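You operate a simulated robot arm through the tools that you are given. There is no shell and no other tool. Be economical: measure what you need, move in short steps, check, and stop when the job is done.

You are at the controls of a simulated two-armed robot. One attempt, no reset.

TASK
Switch the note counter on, turn UV on and count the yellow notes.
Fine: work at the side desk; leave them in the stacker with the count showing.

Only the result counts: the job must be done as asked and must still hold three seconds after the hand-in. Knocking over, shifting, dropping, spilling or breaking anything else fails it.

THE ROBOT
Two 6-joint arms with two-finger grippers on one trunk, on a base that drives. Base frame: it is fixed to the floor where the robot stands at the start and does not move with it; the origin is under the middle of the robot, x ahead of it, y to its left, z up; the surface under the hand at the start is at about z = 784. Lengths are in mm, angles in degrees, forces in N, time in s.
The left shoulder is at the start at [30, 178, 988], the right one opposite. With the tool pointing down near the work surface each hand reaches from about 480 to 820 mm from the robot's upright axis, wherever it stands, measured 20 degrees to its own side. Places, roughly: hopper of the note counter [600, 100, 900]; note counter [600, 100, 800]; note counter switch [600, 0, 900]; stacker of the note counter [500, 0, 800]. Payload 2.54 kg a hand.
Tool frame (each hand has its own): the origin (TCP) lies between the finger pads and is the grasp point; the fingertips stand 30 mm ahead of it; z points along the fingers, y is the line along which they close. Largest opening 116 mm; the body of the gripper starts 95 mm behind the TCP.
Orientation is that of the tool frame in the base frame, as [roll, pitch, yaw] about the fixed x, y, z axes, in that order (R = Rz(yaw) Ry(pitch) Rx(roll)). With the fingers straight down and closing along the base's y, the tool's x points along the base's -x, its y along +y and its z along -z.

THE INTERFACE
- The arms move only by the tool step_arm. It takes "left_commands", "right_commands" or both (then of equal length, played together; a hand with none holds still); each is a list of rows, each a list of 7 numbers: the shift along the tool's x, y, z in units of 50 mm (1.0 is 50 mm), then the turn, a rotation vector about the tool's x, y, z in units of 6 degrees (1.0 is 6 degrees), then the opening, from 0 (shut) to 1 (fully open). In form: [[x, y, z, rx, ry, rz, gripper], ...]. A call has 1 to 12 rows; each row shifts and turns the commanded pose from where the row before left it, along the tool's axes as they then stand. A call with a number of a shift or a turn outside -1 to 1 is refused whole. A row lasts 0.2 s, in which the tool goes at most 50 mm and 8.6 degrees; a call with a longer step from one row to the next is refused whole, and so is a gripper value outside its range. A pose out of reach is approached as far as the arm can. The call stops where the force on the tool passes 40 N (or 10 N more than at its start, if that is more) or the arm is blocked; 0.2 s more then pass. The fingers move at their own pace (about 153 mm/s each) and stop on an object; they squeeze with about 24 N. The grip force told is the motor's: it shows also when the fingers shut on nothing. Time passes only in rows, and 0.2 s behind the last, so rows that do not move let the fingers close. The reply holds the time, the measured pose of the TCP, the force on the tool along the base axes, the opening and the grip force, in the units named above and with some noise, with the torque about the TCP (base axes, N m) and any sound that the robot's microphone picked up.
- Cameras (640 x 400 px; columns grow to the right, rows downward): "scene" is now at [38.4, 27.6, 1713]; the picture's right is [0.47, -0.89, 0.00], its down [-0.72, -0.38, -0.57] and it looks along [0.51, 0.27, -0.82] (base axes); focal length 295 px, centre (320, 200). "left" rides on the left gripper at [69, 15, -122] in its tool frame; the picture's right is [-0.21, 0.98, 0.00], its down [-0.83, -0.18, -0.53] and it looks along [-0.52, -0.11, 0.85] (tool axes); focal length 251 px, centre (320, 200). "right" rides on the right gripper at [69, -15, -122] in its tool frame; the picture's right is [0.21, 0.98, 0.00], its down [-0.83, 0.18, -0.53] and it looks along [-0.52, 0.11, 0.85] (tool axes); focal length 251 px, centre (320, 200). There is no depth. A picture from a camera that has moved, and an enlarged one, comes with that camera's place and axes in the base frame and with its lens. The place of the scene camera against the robot may be out by one fixed shift of up to 18 mm in any direction.
- capture(camera): a new picture of that camera. No time passes.
- lift_body(by): slides the trunk up (or, below 0, down) by that many mm; the arms and the scene camera ride with it, the base frame stays. It gives what a move gives, with no picture.
- drive_base(legs): drives the robot by 1 to 6 legs, each [ahead, left, turn to the left] in mm, mm and degrees, along the robot's own axes; the way and the turn of a leg run together, so that a leg with both is an arc; at most 1500 mm and 180 degrees a leg. The arms and the cameras ride along, it lands a little off, and it stops where it bumps. It gives what a move gives.
- aim_head(pan, tilt): turns the head with the scene camera to pan (to the left, within 143 degrees either way) and tilt (down, from -29 to 69), counted from straight ahead of the robot. It gives what a move gives.
- enlarge(camera, box): a new picture of the part [left, top, right, bottom] of that camera's present view, enlarged. No time passes.
- hand_in(): hands the job in; it is judged then, once.

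Work in short steps. Places have to be worked out from the pictures, the camera data and where the tool is seen: move nearer, look again, correct. Check each grasp and each placing, and mend what went wrong. You have 120 turns and 92 pictures in all, those below and enlarged ones among them. Open the grippers and draw the arms clear of the work before you hand the job in, unless the task says otherwise; then end with one line.

The tools are called after "Emit:" by a JSON object that holds its "name" and its "arguments". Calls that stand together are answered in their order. step_arm: Moves the arms, as the interface text tells. Its arguments: {"type":"object","properties":{"left_commands":{"type":"array"},"right_commands":{"type":"array"}},"required":[]} The other tools are called the same way: lift_body (by) slides the trunk up or down; drive_base (legs) drives the base; aim_head (pan, tilt) turns the head that bears the scene camera; capture (camera) takes a picture; enlarge (camera, box) takes an enlarged picture of a part of a camera's view; hand_in () hands the job in.

At the start:

```text
clock: 0.0
left_eef_pos: [450.5, 380.0, 1210.9]
left_tool_rot: [180.0, 0.0, -180.0]
left_ft_force: [-0.1, 0.5, -0.3]
left_moment: [0.0, -0.04, 0.05]
left_width: 116.2
left_grasp_force: 0.1
right_eef_pos: [591.5, -51.9, 1217.0]
right_tool_rot: [180.0, -0.1, -179.9]
right_ft_force: [0.3, -0.3, -0.3]
right_moment: [0.01, -0.02, 0.02]
right_width: 116.0
right_grasp_force: 0.0
trunk travel left (down, up): [-200.0, 340.0]
robot x, y, heading: [2.2, 2.7, 0.1]
head pan, tilt: [27.7, 55.0]
```

scene: 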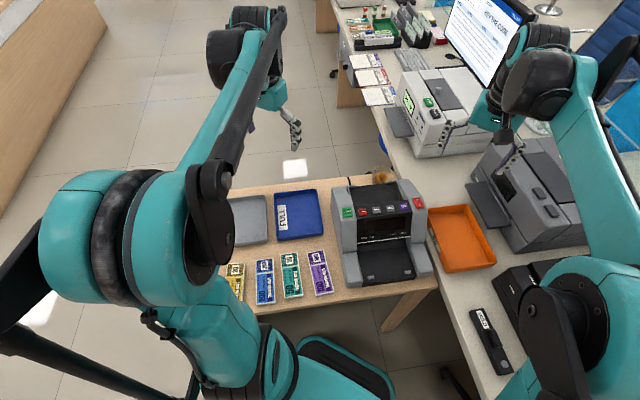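
right: 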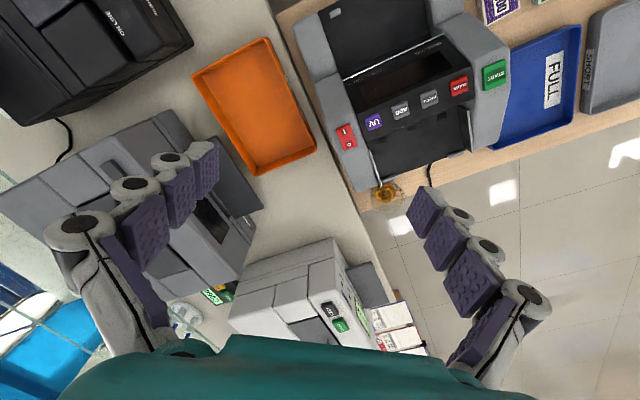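
left: 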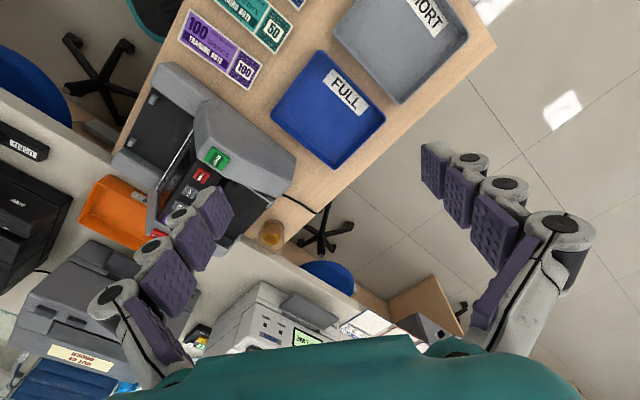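

The side desk (wood) carries the counter, four note stacks and two trays. I enlarge the scene view to read the details.

Emit:
{"name": "enlarge", "arguments": {"camera": "scene", "box": [320, 160, 460, 300]}}

Emit:
{"name": "enlarge", "arguments": {"camera": "scene", "box": [210, 170, 350, 310]}}

Emit:
{"name": "enlarge", "arguments": {"camera": "right", "box": [280, 0, 640, 225]}}

```text
2.86 times, centred on (390, 230) of scene
camera zoom: at [38.4, 27.6, 1713.0], right [0.47, -0.89, 0.0], down [-0.72, -0.38, -0.57], along [0.51, 0.27, -0.82], focal length 844 px, centre (120, 114)
```

zoom: 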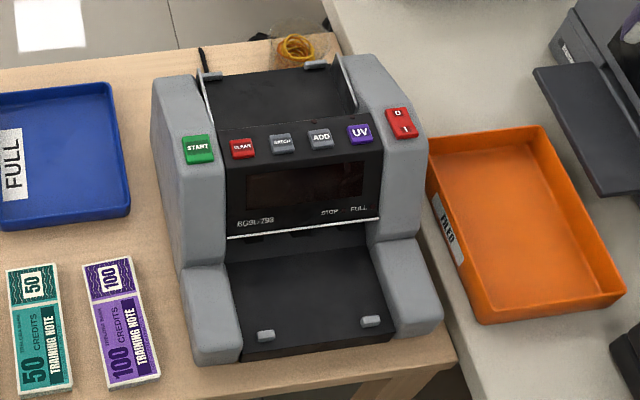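

```text
2.86 times, centred on (280, 240) of scene
camera zoom: at [38.4, 27.6, 1713.0], right [0.47, -0.89, 0.0], down [-0.72, -0.38, -0.57], along [0.51, 0.27, -0.82], focal length 844 px, centre (434, 86)
```

zoom: 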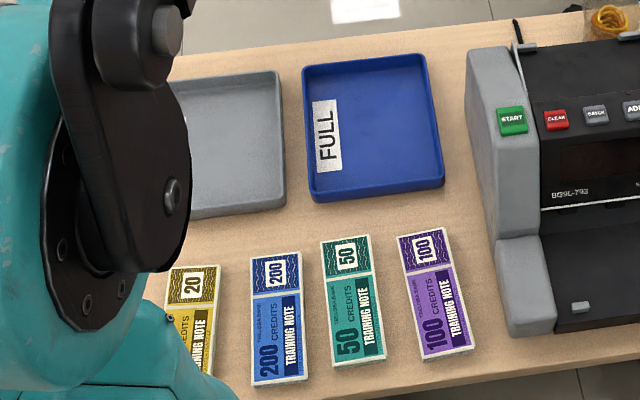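

```text
1.78 times, centred on (460, 112) of right
camera zoom: at [522.2, -66.8, 1338.0], right [-0.21, 0.98, 0.0], down [0.83, 0.18, 0.53], along [0.52, 0.11, -0.85], focal length 447 px, centre (71, 356)
```

zoom: 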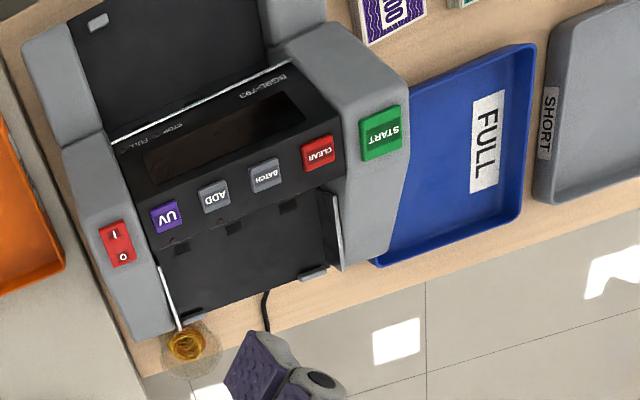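

Triangulating START from the two hand cameras gives about [507,190,931], the switch about [642,0,931], and the counter turned about 35°. The yellow stack is too near (~[212,432]), so I check the floor around the base before driving.

Emit:
{"name": "aim_head", "arguments": {"pan": 80, "tilt": 60}}

Emit:
{"name": "capture", "arguments": {"camera": "scene"}}

Emit:
{"name": "aim_head", "arguments": {"pan": 143, "tilt": 50}}

Emit:
{"name": "capture", "arguments": {"camera": "scene"}}

Emit:
{"name": "aim_head", "arguments": {"pan": -130, "tilt": 50}}

Emit:
{"name": "capture", "arguments": {"camera": "scene"}}

```text
clock: 1.2
left_eef_pos: [450.8, 381.1, 1211.3]
left_tool_rot: [-179.9, 0.0, 179.9]
left_ft_force: [-0.4, -0.7, -0.1]
left_moment: [0.0, 0.0, 0.0]
left_width: 116.0
left_grasp_force: 0.0
right_eef_pos: [591.4, -52.0, 1216.2]
right_tool_rot: [-180.0, 0.0, 180.0]
right_ft_force: [0.0, 0.0, 0.4]
right_moment: [-0.02, -0.01, -0.01]
right_width: 116.2
right_grasp_force: 0.1
trunk travel left (down, up): [-200.0, 340.0]
robot x, y, heading: [-0.2, -0.5, -0.1]
head pan, tilt: [80.0, 60.0]
```

```text
85 pictures are left
camera scene: at [-13.8, 59.7, 1706.9], right [0.98, -0.17, 0.0], down [-0.15, -0.85, -0.5], along [0.09, 0.49, -0.87], focal length 295 px, centre (320, 200)
```

scene: 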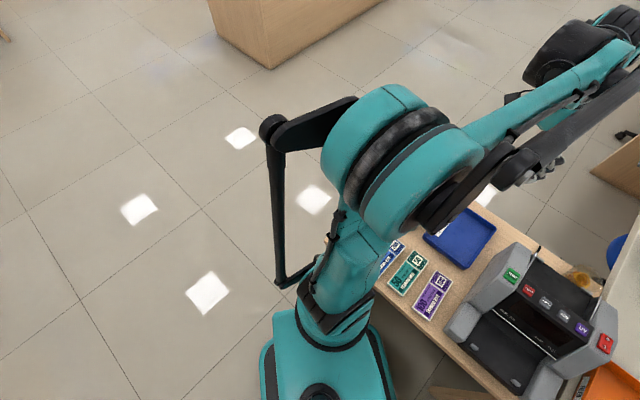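

```text
clock: 2.5
left_eef_pos: [449.9, 381.0, 1210.7]
left_tool_rot: [-180.0, -0.1, 180.0]
left_ft_force: [0.1, 0.2, 0.9]
left_moment: [-0.01, -0.02, -0.01]
left_width: 116.1
left_grasp_force: 0.0
right_eef_pos: [591.8, -52.0, 1217.4]
right_tool_rot: [-179.9, -0.1, 180.0]
right_ft_force: [0.3, 0.6, 0.6]
right_moment: [0.02, 0.0, 0.03]
right_width: 116.0
right_grasp_force: 0.0
trunk travel left (down, up): [-200.0, 340.0]
robot x, y, heading: [-1.2, 1.6, 0.0]
head pan, tilt: [143.0, 50.0]
```

```text
84 pictures are left
camera scene: at [-86.9, 40.5, 1719.5], right [0.6, 0.8, 0.0], down [0.61, -0.46, -0.64], along [-0.51, 0.39, -0.77], focal length 295 px, centre (320, 200)
```

scene: 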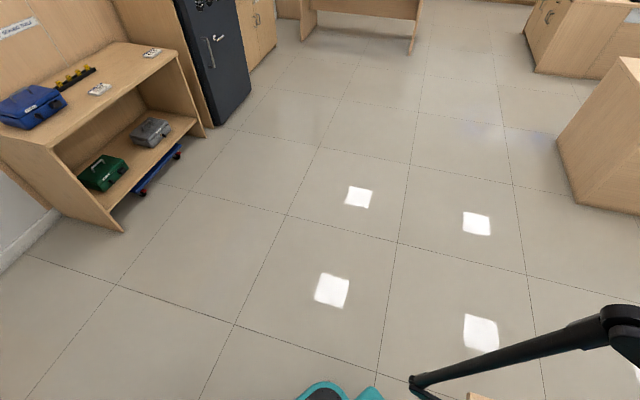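

```text
clock: 6.3
left_eef_pos: [450.6, 380.0, 1211.1]
left_tool_rot: [-179.9, 0.0, 179.9]
left_ft_force: [-0.5, -0.7, -0.2]
left_moment: [0.0, 0.03, -0.01]
left_width: 115.9
left_grasp_force: 0.1
right_eef_pos: [591.4, -50.8, 1216.9]
right_tool_rot: [180.0, 0.0, 180.0]
right_ft_force: [-0.2, -0.4, -1.1]
right_moment: [0.03, -0.01, 0.0]
right_width: 115.6
right_grasp_force: 0.0
trunk travel left (down, up): [-200.0, 340.0]
robot x, y, heading: [-1.9, -1.2, 0.1]
head pan, tilt: [-130.0, 50.0]
```

```text
83 pictures are left
camera scene: at [-74.9, -64.9, 1719.5], right [-0.77, 0.64, 0.0], down [0.49, 0.59, -0.64], along [-0.41, -0.49, -0.77], focal length 295 px, centre (320, 200)
```

scene: 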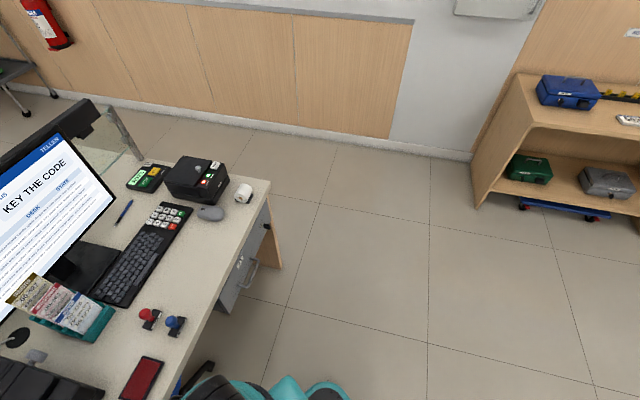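

The floor behind is free and the main desk lies on the right. I back off, turn left 35° to square up to the note counter, and recheck.

Emit:
{"name": "drive_base", "arguments": {"legs": [[-250, 0, 0], [0, 0, 35.5]]}}

Emit:
{"name": "aim_head", "arguments": {"pan": 0, "tilt": 55}}

Emit:
{"name": "capture", "arguments": {"camera": "scene"}}

```text
clock: 9.8
left_eef_pos: [-107.5, 571.5, 1212.0]
left_tool_rot: [180.0, 0.0, -144.1]
left_ft_force: [-0.1, 0.9, -0.1]
left_moment: [0.0, -0.02, 0.0]
left_width: 116.1
left_grasp_force: 0.1
right_eef_pos: [260.1, 304.1, 1217.0]
right_tool_rot: [179.9, 0.0, -144.1]
right_ft_force: [0.3, -0.3, 0.3]
right_moment: [-0.01, -0.02, 0.02]
right_width: 115.9
right_grasp_force: 0.0
trunk travel left (down, up): [-200.0, 340.0]
robot x, y, heading: [-252.9, 1.7, 35.9]
head pan, tilt: [-130.0, 50.0]
```

```text
clock: 12.0
left_eef_pos: [-107.5, 571.5, 1210.9]
left_tool_rot: [180.0, 0.0, -144.1]
left_ft_force: [0.0, -1.0, 0.9]
left_moment: [-0.01, 0.0, 0.03]
left_width: 115.8
left_grasp_force: 0.0
right_eef_pos: [261.2, 303.7, 1217.2]
right_tool_rot: [180.0, 0.0, -144.1]
right_ft_force: [0.4, 0.2, -0.5]
right_moment: [-0.01, 0.01, 0.03]
right_width: 116.0
right_grasp_force: 0.0
trunk travel left (down, up): [-200.0, 340.0]
robot x, y, heading: [-247.5, -0.6, 36.0]
head pan, tilt: [0.0, 55.0]
```

```text
82 pictures are left
camera scene: at [-210.4, 19.1, 1713.0], right [0.59, -0.81, 0.0], down [-0.66, -0.48, -0.57], along [0.46, 0.34, -0.82], focal length 295 px, centre (320, 200)
```

scene: 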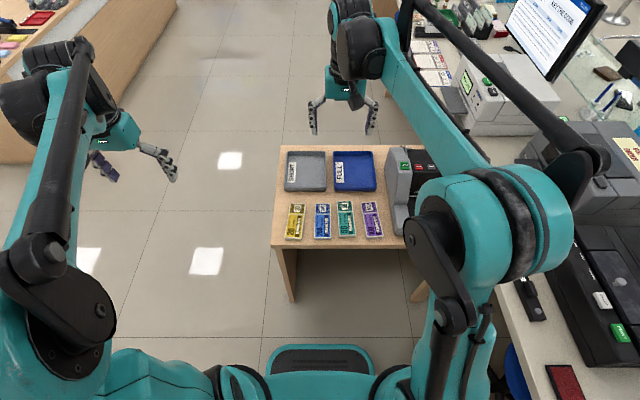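

Heading 36° is square to the desk; yellow is at the left of the row. I drive ahead and to the right to bring the counter in front of the right hand.

Emit:
{"name": "drive_base", "arguments": {"legs": [[130, -190, 0]]}}

Emit:
{"name": "capture", "arguments": {"camera": "right"}}

Emit:
{"name": "capture", "arguments": {"camera": "scene"}}

```text
clock: 13.7
left_eef_pos: [108.1, 492.8, 1211.6]
left_tool_rot: [-180.0, 0.0, -144.0]
left_ft_force: [0.8, 0.1, 0.4]
left_moment: [-0.02, 0.04, -0.05]
left_width: 115.8
left_grasp_force: 0.1
right_eef_pos: [476.5, 226.0, 1216.8]
right_tool_rot: [-180.0, 0.0, -143.9]
right_ft_force: [0.4, -0.2, 0.5]
right_moment: [-0.01, 0.03, 0.01]
right_width: 115.9
right_grasp_force: 0.0
trunk travel left (down, up): [-200.0, 340.0]
robot x, y, heading: [-31.5, -81.3, 36.1]
head pan, tilt: [0.0, 55.0]
```

```text
81 pictures are left
camera right: at [429.9, 173.7, 1337.8], right [-0.75, 0.66, 0.0], down [0.56, 0.63, 0.53], along [0.35, 0.4, -0.85], focal length 251 px, centre (320, 200)
```

right: 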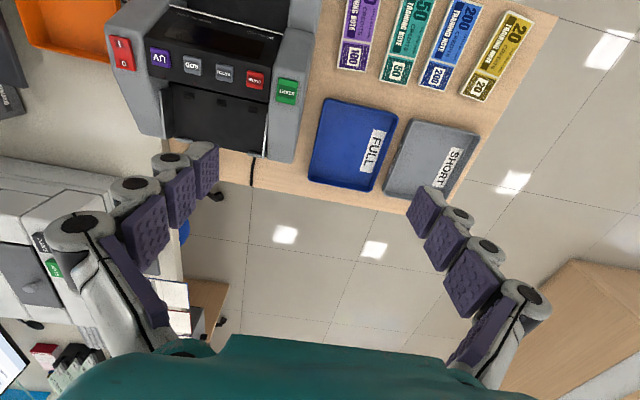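

```text
80 pictures are left
camera scene: at [7.1, -60.8, 1712.9], right [0.59, -0.81, 0.0], down [-0.66, -0.48, -0.57], along [0.46, 0.34, -0.82], focal length 295 px, centre (320, 200)
```

scene: 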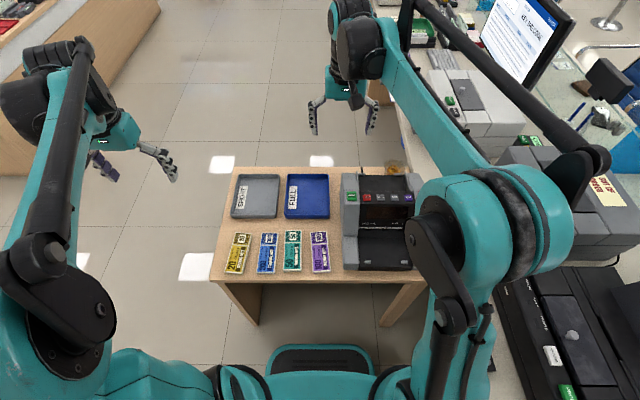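

In the robot's own frame the switch is near [592,-334,931], UV near [588,-284], START near [594,-100] and yellow near [472,265]. I close the right gripper and move above the switch to look closely.

Emit:
{"name": "step_arm", "arguments": {"right_commands": [[0, -0.95, 0, 0, 0, 0, 0], [0, -0.95, 0.2, 0, 0, 0, 0], [0, -0.95, 0.5, 0, 0, 0, 0], [0, -0.95, 0.8, 0, 0, 0, 0], [0, -0.95, 0.8, 0, 0, 0, 0], [0, -0.93, 0.8, 0, 0, 0, 0]]}}

Emit:
{"name": "capture", "arguments": {"camera": "right"}}

Emit:
{"name": "capture", "arguments": {"camera": "scene"}}

```text
refused: row 3 steps farther than a row can; nothing moved
```

```text
79 pictures are left
camera right: at [429.9, 173.7, 1337.8], right [-0.75, 0.66, 0.0], down [0.56, 0.63, 0.53], along [0.35, 0.4, -0.85], focal length 251 px, centre (320, 200)
```

right: 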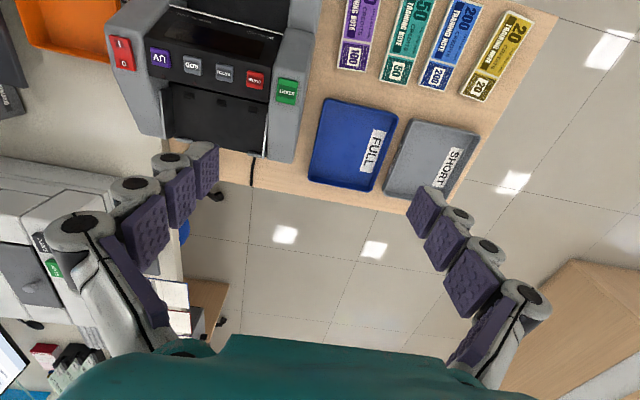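

```text
78 pictures are left
camera scene: at [7.1, -60.8, 1712.9], right [0.59, -0.81, 0.0], down [-0.66, -0.48, -0.57], along [0.46, 0.34, -0.82], focal length 295 px, centre (320, 200)
```

scene: 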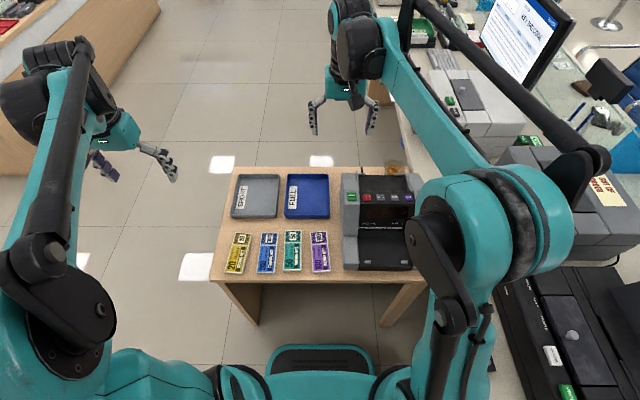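

The row step exceeded 50 mm in total; I resend with smaller combined steps.

Emit:
{"name": "step_arm", "arguments": {"right_commands": [[0, -0.8, 0.4, 0, 0, 0, 0], [0, -0.8, 0.4, 0, 0, 0, 0], [0, -0.8, 0.4, 0, 0, 0, 0], [0, -0.8, 0.4, 0, 0, 0, 0], [0, -0.8, 0.4, 0, 0, 0, 0], [0, -0.8, 0.5, 0, 0, 0, 0], [0, -0.8, 0.55, 0, 0, 0, 0]]}}

Emit:
{"name": "capture", "arguments": {"camera": "right"}}

```text
clock: 15.3
left_eef_pos: [108.8, 492.6, 1212.1]
left_tool_rot: [179.9, -0.1, -143.8]
left_ft_force: [0.8, -0.5, 0.8]
left_moment: [0.0, 0.03, 0.06]
left_width: 116.2
left_grasp_force: 0.1
right_eef_pos: [641.1, -4.1, 1063.4]
right_tool_rot: [179.9, 0.0, -143.9]
right_ft_force: [0.2, -0.5, 0.1]
right_moment: [0.06, 0.05, -0.01]
right_width: 0.0
right_grasp_force: 23.5
trunk travel left (down, up): [-200.0, 340.0]
robot x, y, heading: [-36.3, -79.0, 36.2]
head pan, tilt: [0.0, 55.0]
```

```text
77 pictures are left
camera right: at [593.7, -55.2, 1185.2], right [-0.75, 0.66, 0.0], down [0.56, 0.63, 0.53], along [0.35, 0.4, -0.85], focal length 251 px, centre (320, 200)
```

right: 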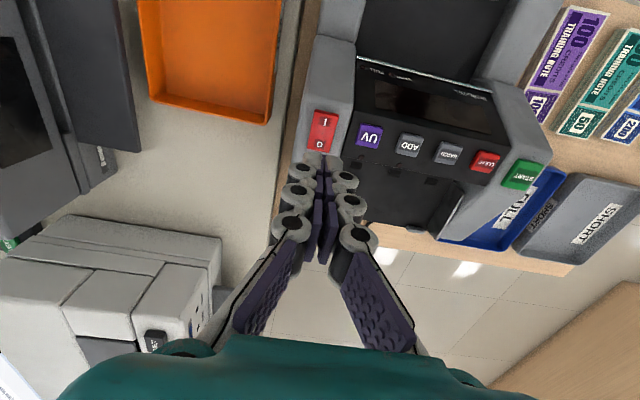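

The switch triangulates to z≈937, its "I" half about 8 mm nearer than the tip. I descend to just above it and then press in small steps.

Emit:
{"name": "step_arm", "arguments": {"right_commands": [[0.2, 0.06, 0.8, 0, 0, 0, 0], [0, 0, 0.7, 0, 0, 0, 0], [0, 0, 0, 0, 0, 0, 0]]}}

Emit:
{"name": "capture", "arguments": {"camera": "right"}}

Emit:
{"name": "enlarge", "arguments": {"camera": "scene", "box": [330, 160, 430, 280]}}

```text
clock: 16.1
left_eef_pos: [105.1, 492.7, 1211.5]
left_tool_rot: [180.0, 0.2, -144.0]
left_ft_force: [-0.5, -1.0, -0.5]
left_moment: [0.03, 0.01, -0.03]
left_width: 116.0
left_grasp_force: 0.0
right_eef_pos: [628.2, -3.3, 989.3]
right_tool_rot: [-179.9, 0.0, -143.9]
right_ft_force: [-0.5, 0.0, -0.3]
right_moment: [0.04, -0.01, -0.02]
right_width: 0.1
right_grasp_force: 24.2
trunk travel left (down, up): [-200.0, 340.0]
robot x, y, heading: [-34.8, -80.9, 36.1]
head pan, tilt: [0.0, 55.0]
```

```text
76 pictures are left
camera right: at [581.2, -55.8, 1111.3], right [-0.75, 0.66, 0.0], down [0.56, 0.63, 0.53], along [0.35, 0.4, -0.85], focal length 251 px, centre (320, 200)
```

right: 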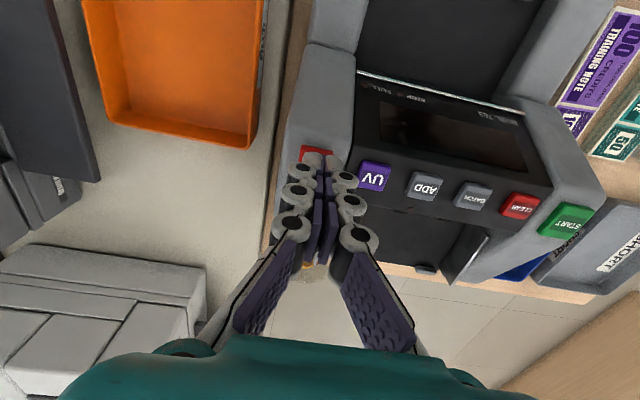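

```text
3.33 times, centred on (380, 220) of scene
camera zoom: at [5.4, -60.8, 1713.0], right [0.59, -0.81, 0.0], down [-0.66, -0.48, -0.57], along [0.46, 0.34, -0.82], focal length 984 px, centre (120, 133)
```

zoom: 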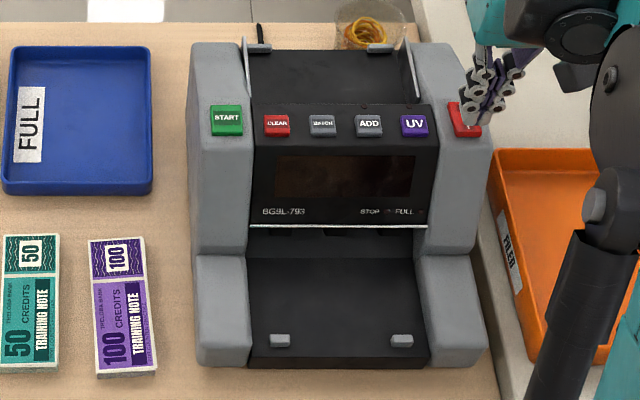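

The tip is over the switch, 22 mm up. I lower in small steps until contact.

Emit:
{"name": "step_arm", "arguments": {"right_commands": [[0, -0.04, 0.2, 0, 0, 0, 0], [0, 0, 0.1, 0, 0, 0, 0], [0, 0, 0.1, 0, 0, 0, 0], [0, 0, 0.08, 0, 0, 0, 0], [0, 0, 0.08, 0, 0, 0, 0], [0, 0, 0.08, 0, 0, 0, 0]]}}

Emit:
{"name": "enlarge", "arguments": {"camera": "scene", "box": [330, 160, 430, 280]}}

```text
clock: 17.3
left_eef_pos: [103.7, 492.4, 1211.4]
left_tool_rot: [179.9, 0.2, -144.0]
left_ft_force: [0.4, 0.2, -0.2]
left_moment: [0.01, -0.03, 0.0]
left_width: 115.9
left_grasp_force: 0.1
right_eef_pos: [628.6, -4.0, 967.5]
right_tool_rot: [-179.8, 0.3, -144.1]
right_ft_force: [-4.6, -1.1, 27.1]
right_moment: [0.11, -0.09, 0.02]
right_width: 5.9
right_grasp_force: 28.6
trunk travel left (down, up): [-200.0, 340.0]
robot x, y, heading: [-33.2, -78.6, 36.2]
head pan, tilt: [0.0, 55.0]
stopped in row 5 (right hand): the force on the tool passed its limit at 50 N (the readings are from after the stop); the commanded pose is now the measured one
```

```text
3.33 times, centred on (380, 220) of scene
camera zoom: at [2.1, -61.0, 1713.3], right [0.59, -0.81, 0.0], down [-0.66, -0.48, -0.58], along [0.47, 0.34, -0.82], focal length 984 px, centre (120, 133)
```

zoom: 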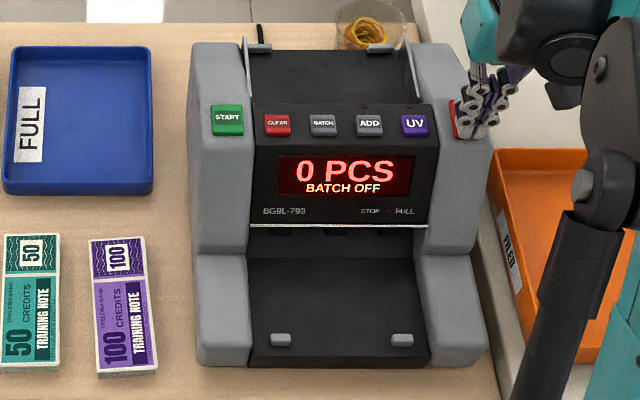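

The counter is on: "0 PCS, BATCH OFF". I lift off and move to over the UV button (about +8 x, +47 y in the robot frame).

Emit:
{"name": "step_arm", "arguments": {"right_commands": [[0, 0, -0.7, 0, 0, 0, 0], [-0.16, 0.94, 0, 0, 0, 0, 0], [0, 0, 0.2, 0, 0, 0, 0], [0, 0, 0, 0, 0, 0, 0]]}}

Emit:
{"name": "capture", "arguments": {"camera": "right"}}

Emit:
{"name": "enlarge", "arguments": {"camera": "scene", "box": [330, 160, 430, 280]}}

```text
clock: 18.3
left_eef_pos: [106.3, 493.6, 1210.9]
left_tool_rot: [180.0, 0.0, -143.8]
left_ft_force: [-0.4, 0.7, 0.7]
left_moment: [-0.03, 0.02, -0.02]
left_width: 115.9
left_grasp_force: 0.0
right_eef_pos: [610.3, 40.5, 989.5]
right_tool_rot: [-179.9, 0.1, -144.0]
right_ft_force: [-0.3, 0.4, -0.2]
right_moment: [-0.05, -0.03, 0.0]
right_width: 0.2
right_grasp_force: 28.8
trunk travel left (down, up): [-200.0, 340.0]
robot x, y, heading: [-30.4, -80.0, 35.9]
head pan, tilt: [0.0, 55.0]
```

```text
73 pictures are left
camera right: at [563.5, -13.2, 1110.9], right [-0.75, 0.66, 0.0], down [0.56, 0.63, 0.54], along [0.36, 0.4, -0.84], focal length 251 px, centre (320, 200)
```

right: 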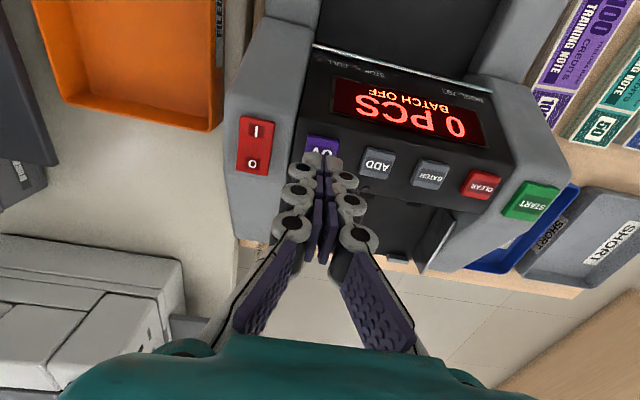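

```text
3.33 times, centred on (380, 220) of scene
camera zoom: at [5.2, -59.4, 1713.0], right [0.59, -0.81, 0.0], down [-0.66, -0.48, -0.57], along [0.46, 0.34, -0.82], focal length 984 px, centre (120, 133)
```

zoom: 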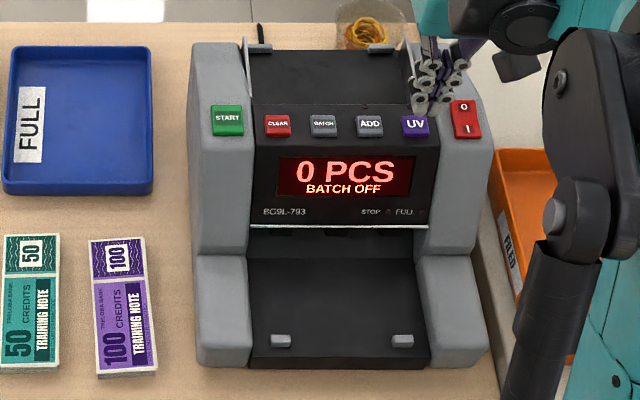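

The tip is nearly over UV, about 4 mm too far. I correct and press in small steps.

Emit:
{"name": "step_arm", "arguments": {"right_commands": [[0.08, 0.03, 0.2, 0, 0, 0, 0], [0, 0, 0.1, 0, 0, 0, 0], [0, 0, 0.1, 0, 0, 0, 0], [0, 0, 0.08, 0, 0, 0, 0], [0, 0, 0.08, 0, 0, 0, 0], [0, 0, 0.06, 0, 0, 0, 0]]}}

Emit:
{"name": "enlarge", "arguments": {"camera": "scene", "box": [330, 160, 430, 280]}}

```text
clock: 19.7
left_eef_pos: [106.9, 492.0, 1210.9]
left_tool_rot: [179.9, 0.1, -144.1]
left_ft_force: [0.1, -0.4, 0.5]
left_moment: [0.05, 0.0, 0.0]
left_width: 115.7
left_grasp_force: 0.1
right_eef_pos: [608.4, 37.1, 959.9]
right_tool_rot: [-179.9, 0.2, -144.0]
right_ft_force: [3.0, -0.3, 6.2]
right_moment: [0.05, -0.03, -0.02]
right_width: 6.0
right_grasp_force: 29.0
trunk travel left (down, up): [-200.0, 340.0]
robot x, y, heading: [-31.8, -79.8, 35.9]
head pan, tilt: [0.0, 55.0]
heard: click
```

```text
3.33 times, centred on (380, 220) of scene
camera zoom: at [5.6, -60.5, 1713.1], right [0.59, -0.81, 0.0], down [-0.66, -0.48, -0.57], along [0.46, 0.34, -0.82], focal length 984 px, centre (120, 133)
```

zoom: 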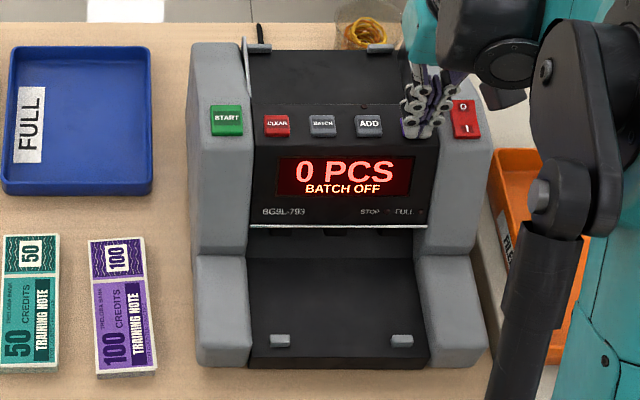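

A click was heard. I lift off and look for a UV indication.

Emit:
{"name": "step_arm", "arguments": {"right_commands": [[0, 0, -0.8, 0, 0, 0, 0], [0, -0.9, -0.4, 0, 0, 0, 0], [0, 0, 0, 0, 0, 0, 0]]}}

Emit:
{"name": "enlarge", "arguments": {"camera": "scene", "box": [340, 170, 430, 230]}}

Emit:
{"name": "enlarge", "arguments": {"camera": "right", "box": [220, 0, 580, 225]}}

```text
clock: 20.5
left_eef_pos: [105.8, 493.9, 1211.1]
left_tool_rot: [-179.9, 0.2, -144.0]
left_ft_force: [0.0, -0.1, 0.1]
left_moment: [-0.04, -0.02, -0.01]
left_width: 116.1
left_grasp_force: 0.0
right_eef_pos: [631.0, 4.2, 1018.0]
right_tool_rot: [-179.8, 0.2, -143.9]
right_ft_force: [-0.8, 1.3, 1.5]
right_moment: [-0.01, -0.04, 0.01]
right_width: 0.0
right_grasp_force: 28.7
trunk travel left (down, up): [-200.0, 340.0]
robot x, y, heading: [-30.3, -79.5, 36.0]
head pan, tilt: [0.0, 55.0]
```

```text
6.67 times, centred on (385, 200) of scene
camera zoom: at [4.8, -59.0, 1712.9], right [0.59, -0.81, 0.0], down [-0.66, -0.48, -0.57], along [0.46, 0.34, -0.82], focal length 1969 px, centre (-113, 200)
```

zoom: 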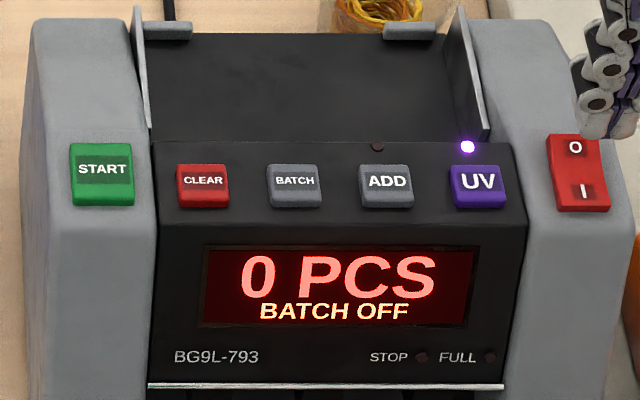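

```text
1.78 times, centred on (400, 112) of right
camera zoom: at [583.1, -48.3, 1138.2], right [-0.75, 0.66, 0.0], down [0.56, 0.63, 0.54], along [0.36, 0.4, -0.84], focal length 447 px, centre (178, 356)
```

zoom: 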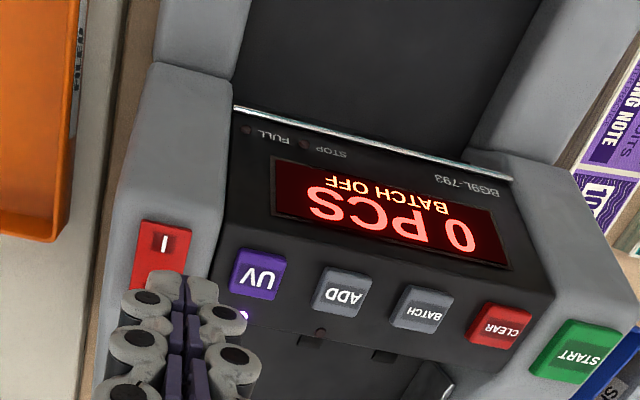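

UV's lamp is lit, BATCH is off and ADD is off. Now I raise the hand to view the hopper from above.

Emit:
{"name": "step_arm", "arguments": {"right_commands": [[0, 0.35, -0.9, 0, 0, 0, 0.5], [0, 0.35, -0.9, 0, 0, 0, 1], [0, 0.35, -0.9, 0, 0, 0, 1], [0, 0.35, -0.9, 0, 0, 0, 1], [0, 0.35, -0.9, 0, 0, 0, 1], [0, 0.35, 0, 0, 0, 0, 1]]}}

Emit:
{"name": "capture", "arguments": {"camera": "right"}}

```text
clock: 21.9
left_eef_pos: [106.6, 493.5, 1211.3]
left_tool_rot: [180.0, 0.0, -144.0]
left_ft_force: [0.1, -0.7, -0.9]
left_moment: [-0.01, 0.0, 0.0]
left_width: 115.9
left_grasp_force: 0.1
right_eef_pos: [570.9, 87.1, 1244.0]
right_tool_rot: [-180.0, 0.3, -144.0]
right_ft_force: [0.0, -0.8, -0.2]
right_moment: [-0.01, 0.04, -0.01]
right_width: 116.1
right_grasp_force: 0.1
trunk travel left (down, up): [-200.0, 340.0]
robot x, y, heading: [-32.3, -81.7, 36.2]
head pan, tilt: [0.0, 55.0]
```

```text
68 pictures are left
camera right: at [522.6, 34.5, 1364.1], right [-0.75, 0.66, 0.0], down [0.56, 0.63, 0.54], along [0.36, 0.4, -0.84], focal length 251 px, centre (320, 200)
```

right: 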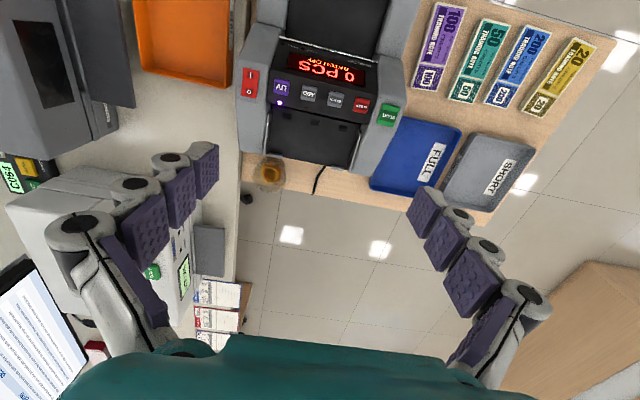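

Emit:
{"name": "enlarge", "arguments": {"camera": "right", "box": [220, 40, 420, 200]}}

Emit:
{"name": "enlarge", "arguments": {"camera": "scene", "box": [335, 160, 430, 215]}}

Emit:
{"name": "enlarge", "arguments": {"camera": "scene", "box": [210, 160, 350, 290]}}

```text
2.50 times, centred on (320, 120) of right
camera zoom: at [522.6, 34.5, 1364.1], right [-0.75, 0.66, 0.0], down [0.56, 0.63, 0.54], along [0.36, 0.4, -0.84], focal length 629 px, centre (320, 400)
```

zoom: 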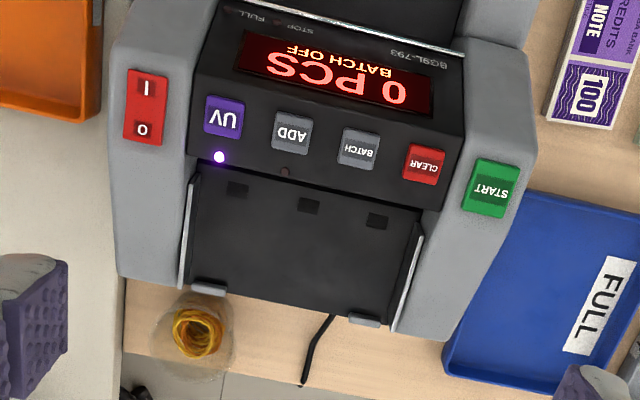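

```text
6.74 times, centred on (382, 188) of scene
camera zoom: at [5.9, -59.7, 1712.9], right [0.59, -0.81, 0.0], down [-0.66, -0.48, -0.57], along [0.46, 0.34, -0.82], focal length 1989 px, centre (-101, 284)
```

zoom: 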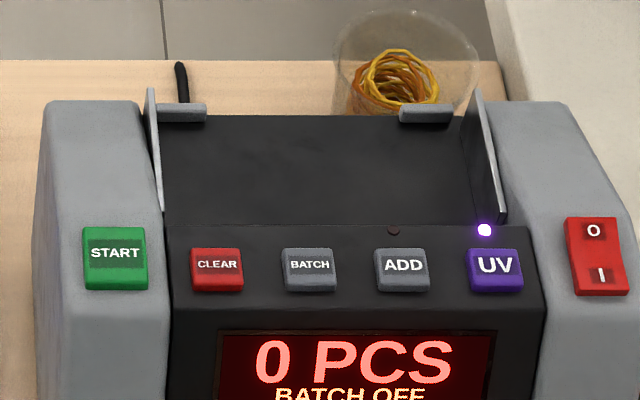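

```text
3.08 times, centred on (280, 225) of scene
camera zoom: at [5.9, -59.7, 1712.9], right [0.59, -0.81, 0.0], down [-0.66, -0.48, -0.57], along [0.46, 0.34, -0.82], focal length 909 px, centre (443, 123)
```

zoom: 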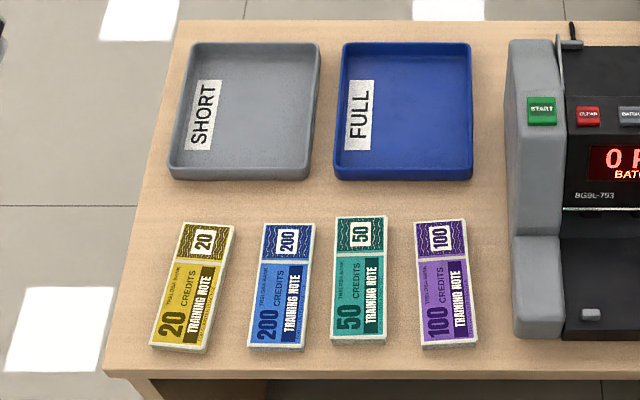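

The hopper is a bed between two guide plates with back stops, roughly 150–160 mm wide. I move the left arm aside and bring the open right hand above the yellow stack.

Emit:
{"name": "step_arm", "arguments": {"left_commands": [[0, 0.9, -0.2, 0, 0, 0, 1], [0, 0.9, -0.2, 0, 0, 0, 1], [0, 0.9, -0.2, 0, 0, 0, 1], [0, 0.6, -0.2, 0, 0, 0, 1], [0, 0, 0, 0, 0, 0, 1], [0, 0, 0, 0, 0, 0, 1], [0, 0, 0, 0, 0, 0, 1], [0, 0, 0, 0, 0, 0, 1], [0, 0, 0, 0, 0, 0, 1], [0, 0, 0, 0, 0, 0, 1], [0, 0, 0, 0, 0, 0, 1], [0, 0, 0, 0, 0, 0, 1]], "right_commands": [[0, 0.3, 0, 0, 0, 0, 1], [0.25, 0.86, 0, 0, 0, 0, 1], [0.25, 0.86, 0, 0, 0, 0, 1], [0.25, 0.86, 0, 0, 0, 0, 1], [0.25, 0.86, 0, 0, 0, 0, 1], [0.25, 0.86, 0, 0, 0, 0, 1], [0.25, 0.86, 0, 0, 0, 0, 1], [0.25, 0.86, 0, 0, 0, 0, 1], [0.25, 0.86, 0.1, 0, 0, 0, 1], [0.25, 0.86, 0.3, 0, 0, 0, 1], [0.25, 0.86, 0.4, 0, 0, 0, 1], [0.1, 0.86, 0.4, 0, 0, 0, 1]]}}

Emit:
{"name": "capture", "arguments": {"camera": "right"}}

Emit:
{"name": "capture", "arguments": {"camera": "scene"}}

```text
clock: 24.5
left_eef_pos: [6.9, 629.0, 1253.1]
left_tool_rot: [-179.8, 0.0, -144.1]
left_ft_force: [-0.5, 0.8, 0.2]
left_moment: [-0.05, 0.0, 0.0]
left_width: 116.0
left_grasp_force: 0.1
right_eef_pos: [180.7, 406.0, 1179.8]
right_tool_rot: [-179.8, 0.1, -143.9]
right_ft_force: [0.2, -0.1, -0.4]
right_moment: [-0.01, 0.01, 0.0]
right_width: 115.9
right_grasp_force: 0.1
trunk travel left (down, up): [-200.0, 340.0]
robot x, y, heading: [-36.7, -78.8, 35.9]
head pan, tilt: [0.0, 55.0]
```

```text
64 pictures are left
camera right: at [132.8, 353.4, 1301.4], right [-0.75, 0.66, 0.0], down [0.56, 0.63, 0.54], along [0.36, 0.4, -0.84], focal length 251 px, centre (320, 200)
```

right: 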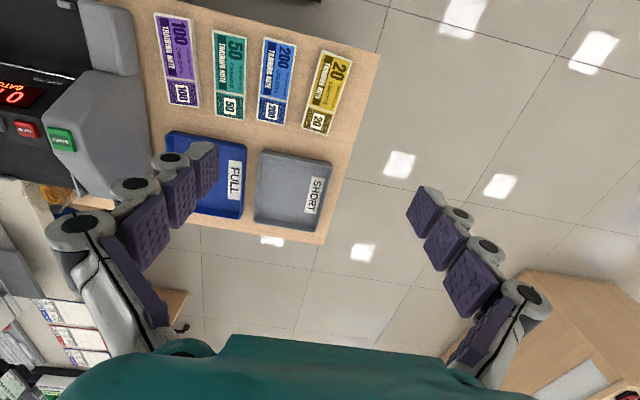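

```text
63 pictures are left
camera scene: at [5.2, -58.1, 1712.9], right [0.59, -0.81, 0.0], down [-0.66, -0.48, -0.57], along [0.46, 0.34, -0.82], focal length 295 px, centre (320, 200)
```

scene: 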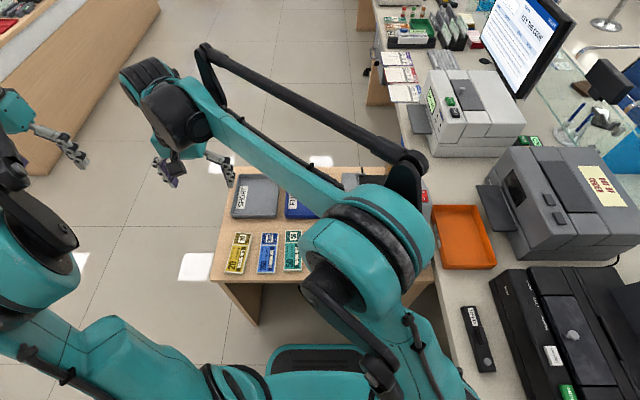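

The hand is nearly above the yellow stack. I descend 230 mm and look again.

Emit:
{"name": "step_arm", "arguments": {"right_commands": [[0, 0.1, 0.9, 0, 0, 0, 1], [-0.06, 0.1, 0.9, 0, 0, 0, 1], [0, 0, 0.9, 0, 0, 0, 1], [0, 0, 0.9, 0, 0, 0, 1], [0, 0, 0.9, 0, 0, 0, 1], [0, 0, 0, 0, 0, 0, 1]]}}

Emit:
{"name": "capture", "arguments": {"camera": "right"}}

```text
clock: 25.9
left_eef_pos: [8.2, 626.7, 1253.7]
left_tool_rot: [179.9, 0.1, -144.0]
left_ft_force: [-1.4, -0.7, -0.2]
left_moment: [-0.01, -0.02, -0.02]
left_width: 116.0
left_grasp_force: 0.1
right_eef_pos: [176.1, 415.9, 957.4]
right_tool_rot: [-179.9, 0.2, -144.0]
right_ft_force: [0.7, -0.3, 0.1]
right_moment: [0.0, -0.03, 0.0]
right_width: 115.9
right_grasp_force: 0.1
trunk travel left (down, up): [-200.0, 340.0]
robot x, y, heading: [-35.5, -80.2, 36.1]
head pan, tilt: [0.0, 55.0]
```

```text
62 pictures are left
camera right: at [128.3, 362.9, 1078.0], right [-0.75, 0.66, 0.0], down [0.56, 0.63, 0.54], along [0.36, 0.4, -0.84], focal length 251 px, centre (320, 200)
```

right: 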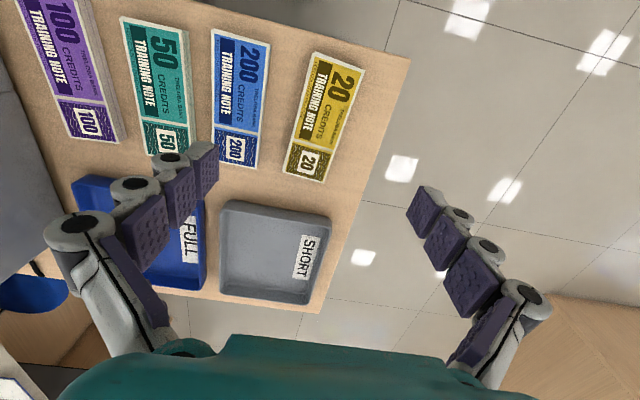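

The yellow stack is skewed about -4.5° and sits about 12 mm ahead of the hand. I align and descend further for a closer look.

Emit:
{"name": "step_arm", "arguments": {"right_commands": [[-0.12, 0.04, 0.6, 0, 0, 0.75, 1], [-0.12, 0, 0.6, 0, 0, 0, 1], [0, 0, 0.6, 0, 0, 0, 1], [0, 0, 0.3, 0, 0, 0, 1], [0, 0, 0, 0, 0, 0, 1]]}}

Emit:
{"name": "capture", "arguments": {"camera": "right"}}

```text
clock: 27.1
left_eef_pos: [7.9, 627.9, 1253.4]
left_tool_rot: [-180.0, 0.1, -144.0]
left_ft_force: [-0.2, 0.7, -0.1]
left_moment: [-0.01, -0.01, -0.03]
left_width: 116.0
left_grasp_force: 0.0
right_eef_pos: [185.8, 423.2, 851.0]
right_tool_rot: [-179.8, 0.2, -148.5]
right_ft_force: [0.5, 0.8, 0.1]
right_moment: [-0.03, 0.0, -0.01]
right_width: 116.0
right_grasp_force: 0.0
trunk travel left (down, up): [-200.0, 340.0]
robot x, y, heading: [-31.1, -80.2, 36.1]
head pan, tilt: [0.0, 55.0]
```

```text
61 pictures are left
camera right: at [134.8, 374.5, 972.1], right [-0.69, 0.72, 0.0], down [0.61, 0.59, 0.54], along [0.39, 0.37, -0.84], focal length 251 px, centre (320, 200)
```

right: 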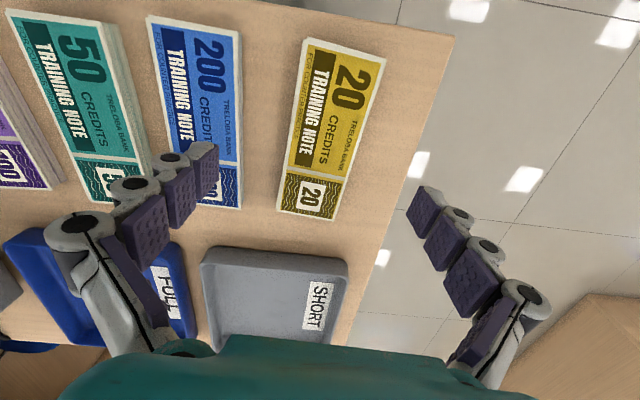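

The stack top triangulates to about z=764 and is 149 × 59 mm. I narrow the opening to clear the blue stack, centre, and descend to near the stack top.

Emit:
{"name": "step_arm", "arguments": {"right_commands": [[-0.09, 0.05, 0, 0, 0, 0.2, 0.75], [0, 0, 0.4, 0, 0, 0, 0.75], [0, 0, 0.4, 0, 0, 0, 0.75], [0, 0, 0.3, 0, 0, 0, 0.75], [0, 0, 0, 0, 0, 0, 0.75]]}}

Emit:
{"name": "capture", "arguments": {"camera": "right"}}

```text
clock: 28.3
left_eef_pos: [7.6, 626.5, 1253.5]
left_tool_rot: [-180.0, 0.2, -144.0]
left_ft_force: [-0.4, 0.0, 0.8]
left_moment: [-0.01, -0.02, -0.02]
left_width: 116.1
left_grasp_force: 0.0
right_eef_pos: [189.5, 427.8, 796.1]
right_tool_rot: [-179.9, 0.2, -149.7]
right_ft_force: [-0.9, -0.5, 0.7]
right_moment: [-0.02, -0.01, 0.01]
right_width: 87.1
right_grasp_force: 0.1
trunk travel left (down, up): [-200.0, 340.0]
robot x, y, heading: [-30.8, -78.8, 36.1]
head pan, tilt: [0.0, 55.0]
```

```text
60 pictures are left
camera right: at [136.6, 379.9, 917.7], right [-0.68, 0.73, 0.0], down [0.62, 0.57, 0.54], along [0.4, 0.36, -0.84], focal length 251 px, centre (320, 200)
```

right: 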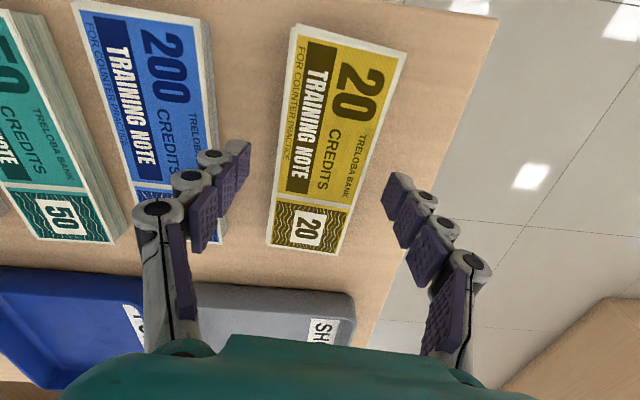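

Alignment is good and the left finger clears the blue stack by about 16 mm. I descend in small steps beside the stack.

Emit:
{"name": "step_arm", "arguments": {"right_commands": [[0, 0.03, 0.08, 0, 0, 0, 0.75], [0, 0, 0.08, 0, 0, 0, 0.75], [0, 0, 0.06, 0, 0, 0, 0.75], [0, 0, 0.04, 0, 0, 0, 0.75]]}}

Emit:
{"name": "capture", "arguments": {"camera": "right"}}

```text
clock: 29.3
left_eef_pos: [7.8, 626.1, 1253.4]
left_tool_rot: [179.9, 0.0, -144.0]
left_ft_force: [0.0, 0.4, -0.3]
left_moment: [0.04, 0.0, -0.01]
left_width: 115.9
left_grasp_force: 0.1
right_eef_pos: [188.9, 427.8, 783.4]
right_tool_rot: [-180.0, 0.2, -149.7]
right_ft_force: [0.4, 1.2, 0.8]
right_moment: [0.0, 0.05, -0.01]
right_width: 87.1
right_grasp_force: 0.1
trunk travel left (down, up): [-200.0, 340.0]
robot x, y, heading: [-32.9, -80.5, 35.9]
head pan, tilt: [0.0, 55.0]
```

```text
59 pictures are left
camera right: at [135.8, 380.6, 904.5], right [-0.68, 0.73, 0.0], down [0.62, 0.57, 0.54], along [0.4, 0.36, -0.84], focal length 251 px, centre (320, 200)
```

right: 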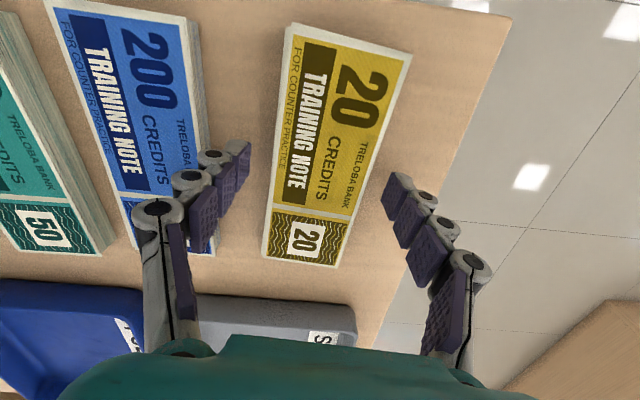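

No contact yet with tips at z≈753. I go on in 2 mm steps, with the stop on force.

Emit:
{"name": "step_arm", "arguments": {"right_commands": [[0, 0, 0.04, 0, 0, 0, 0.75], [0, 0, 0.03, 0, 0, 0, 0.75], [0, 0, 0, 0, 0, 0, 0.75]]}}

```text
clock: 30.1
left_eef_pos: [7.9, 626.6, 1253.6]
left_tool_rot: [-180.0, 0.1, -144.0]
left_ft_force: [0.1, -0.5, -0.6]
left_moment: [-0.01, -0.04, 0.01]
left_width: 115.8
left_grasp_force: 0.0
right_eef_pos: [188.1, 429.2, 779.4]
right_tool_rot: [-179.9, 0.2, -149.8]
right_ft_force: [0.7, 0.4, -0.4]
right_moment: [0.0, 0.01, -0.03]
right_width: 87.1
right_grasp_force: 0.0
trunk travel left (down, up): [-200.0, 340.0]
robot x, y, heading: [-34.5, -78.8, 36.1]
head pan, tilt: [0.0, 55.0]
```

Still free at 749.4; I continue down 2 mm at a time to find the desk.

Emit:
{"name": "step_arm", "arguments": {"right_commands": [[0, 0, 0.04, 0, 0, 0, 0.75], [0, 0, 0.04, 0, 0, 0, 0.75], [0, 0, 0, 0, 0, 0, 0.75]]}}

Emit:
{"name": "enlarge", "arguments": {"camera": "right", "box": [150, 0, 480, 280]}}

```text
clock: 30.9
left_eef_pos: [8.5, 626.2, 1253.0]
left_tool_rot: [-179.9, -0.1, -144.1]
left_ft_force: [0.7, -0.2, 0.7]
left_moment: [0.01, -0.03, 0.02]
left_width: 115.9
left_grasp_force: 0.0
right_eef_pos: [187.6, 427.9, 775.8]
right_tool_rot: [-179.9, 0.1, -149.7]
right_ft_force: [-0.3, 0.1, -0.2]
right_moment: [0.0, 0.01, 0.0]
right_width: 87.1
right_grasp_force: 0.0
trunk travel left (down, up): [-200.0, 340.0]
robot x, y, heading: [-32.4, -82.0, 36.0]
head pan, tilt: [0.0, 55.0]
```

```text
1.43 times, centred on (315, 140) of right
camera zoom: at [135.3, 380.5, 896.8], right [-0.68, 0.73, 0.0], down [0.62, 0.57, 0.54], along [0.4, 0.36, -0.84], focal length 359 px, centre (327, 286)
```

zoom: 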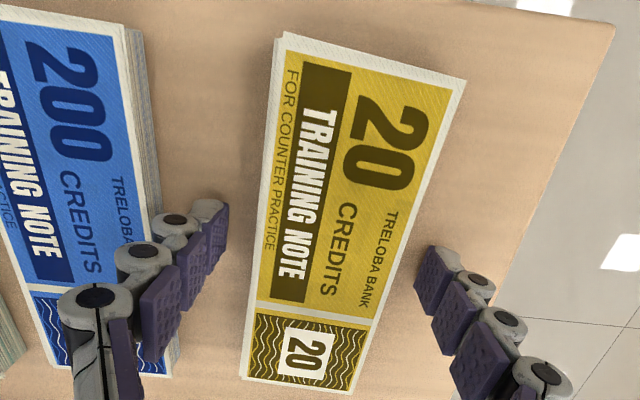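

Blue's visible side suggests the stacks are about 15–20 mm thick. I continue another few mm.

Emit:
{"name": "step_arm", "arguments": {"right_commands": [[0, 0, 0.03, 0, 0, 0, 0.75], [0, 0, 0.03, 0, 0, 0, 0.75], [0, 0, 0.03, 0, 0, 0, 0.75], [0, 0, 0, 0, 0, 0, 0.75]]}}

```text
clock: 31.9
left_eef_pos: [8.4, 626.8, 1254.4]
left_tool_rot: [-180.0, 0.1, -144.2]
left_ft_force: [0.7, 0.8, 0.7]
left_moment: [-0.05, 0.0, 0.01]
left_width: 116.2
left_grasp_force: 0.2
right_eef_pos: [187.7, 427.7, 772.9]
right_tool_rot: [-179.9, 0.3, -149.7]
right_ft_force: [0.9, 1.6, 16.9]
right_moment: [0.21, 0.22, -0.13]
right_width: 87.6
right_grasp_force: 9.1
trunk travel left (down, up): [-200.0, 340.0]
robot x, y, heading: [-34.0, -82.3, 36.0]
head pan, tilt: [0.0, 55.0]
```

The desk is at z≈743. I rise 1.5 mm and close on the stack.

Emit:
{"name": "step_arm", "arguments": {"right_commands": [[0, 0, -0.05, 0, 0, 0, 0.75], [0, 0, 0, 0, 0, 0, 0.5], [0, 0, 0, 0, 0, 0, 0.3], [0, 0, 0, 0, 0, 0, 0.3], [0, 0, 0, 0, 0, 0, 0.3]]}}

Emit:
{"name": "capture", "arguments": {"camera": "right"}}

```text
clock: 32.5
left_eef_pos: [8.2, 624.0, 1254.1]
left_tool_rot: [179.9, 0.1, -144.0]
left_ft_force: [-0.3, 0.6, -1.0]
left_moment: [0.0, 0.02, 0.02]
left_width: 115.8
left_grasp_force: 0.0
right_eef_pos: [187.3, 427.7, 779.4]
right_tool_rot: [-179.9, 0.1, -149.5]
right_ft_force: [-3.0, -7.8, 24.9]
right_moment: [0.58, -0.18, 0.0]
right_width: 58.6
right_grasp_force: 44.9
trunk travel left (down, up): [-200.0, 340.0]
robot x, y, heading: [-30.2, -78.7, 36.0]
head pan, tilt: [0.0, 55.0]
stopped in row 2 (right hand): the force on the tool passed its limit at 55 N (the readings are from after the stop); the commanded pose is now the measured one
```

```text
57 pictures are left
camera right: at [135.1, 379.3, 899.0], right [-0.68, 0.73, 0.0], down [0.62, 0.57, 0.54], along [0.4, 0.36, -0.84], focal length 251 px, centre (320, 200)
```

right: 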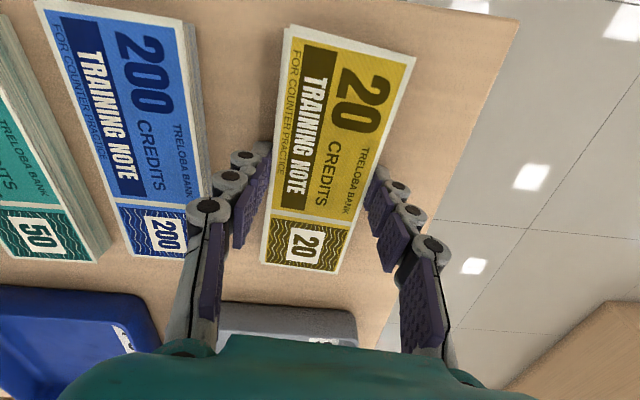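

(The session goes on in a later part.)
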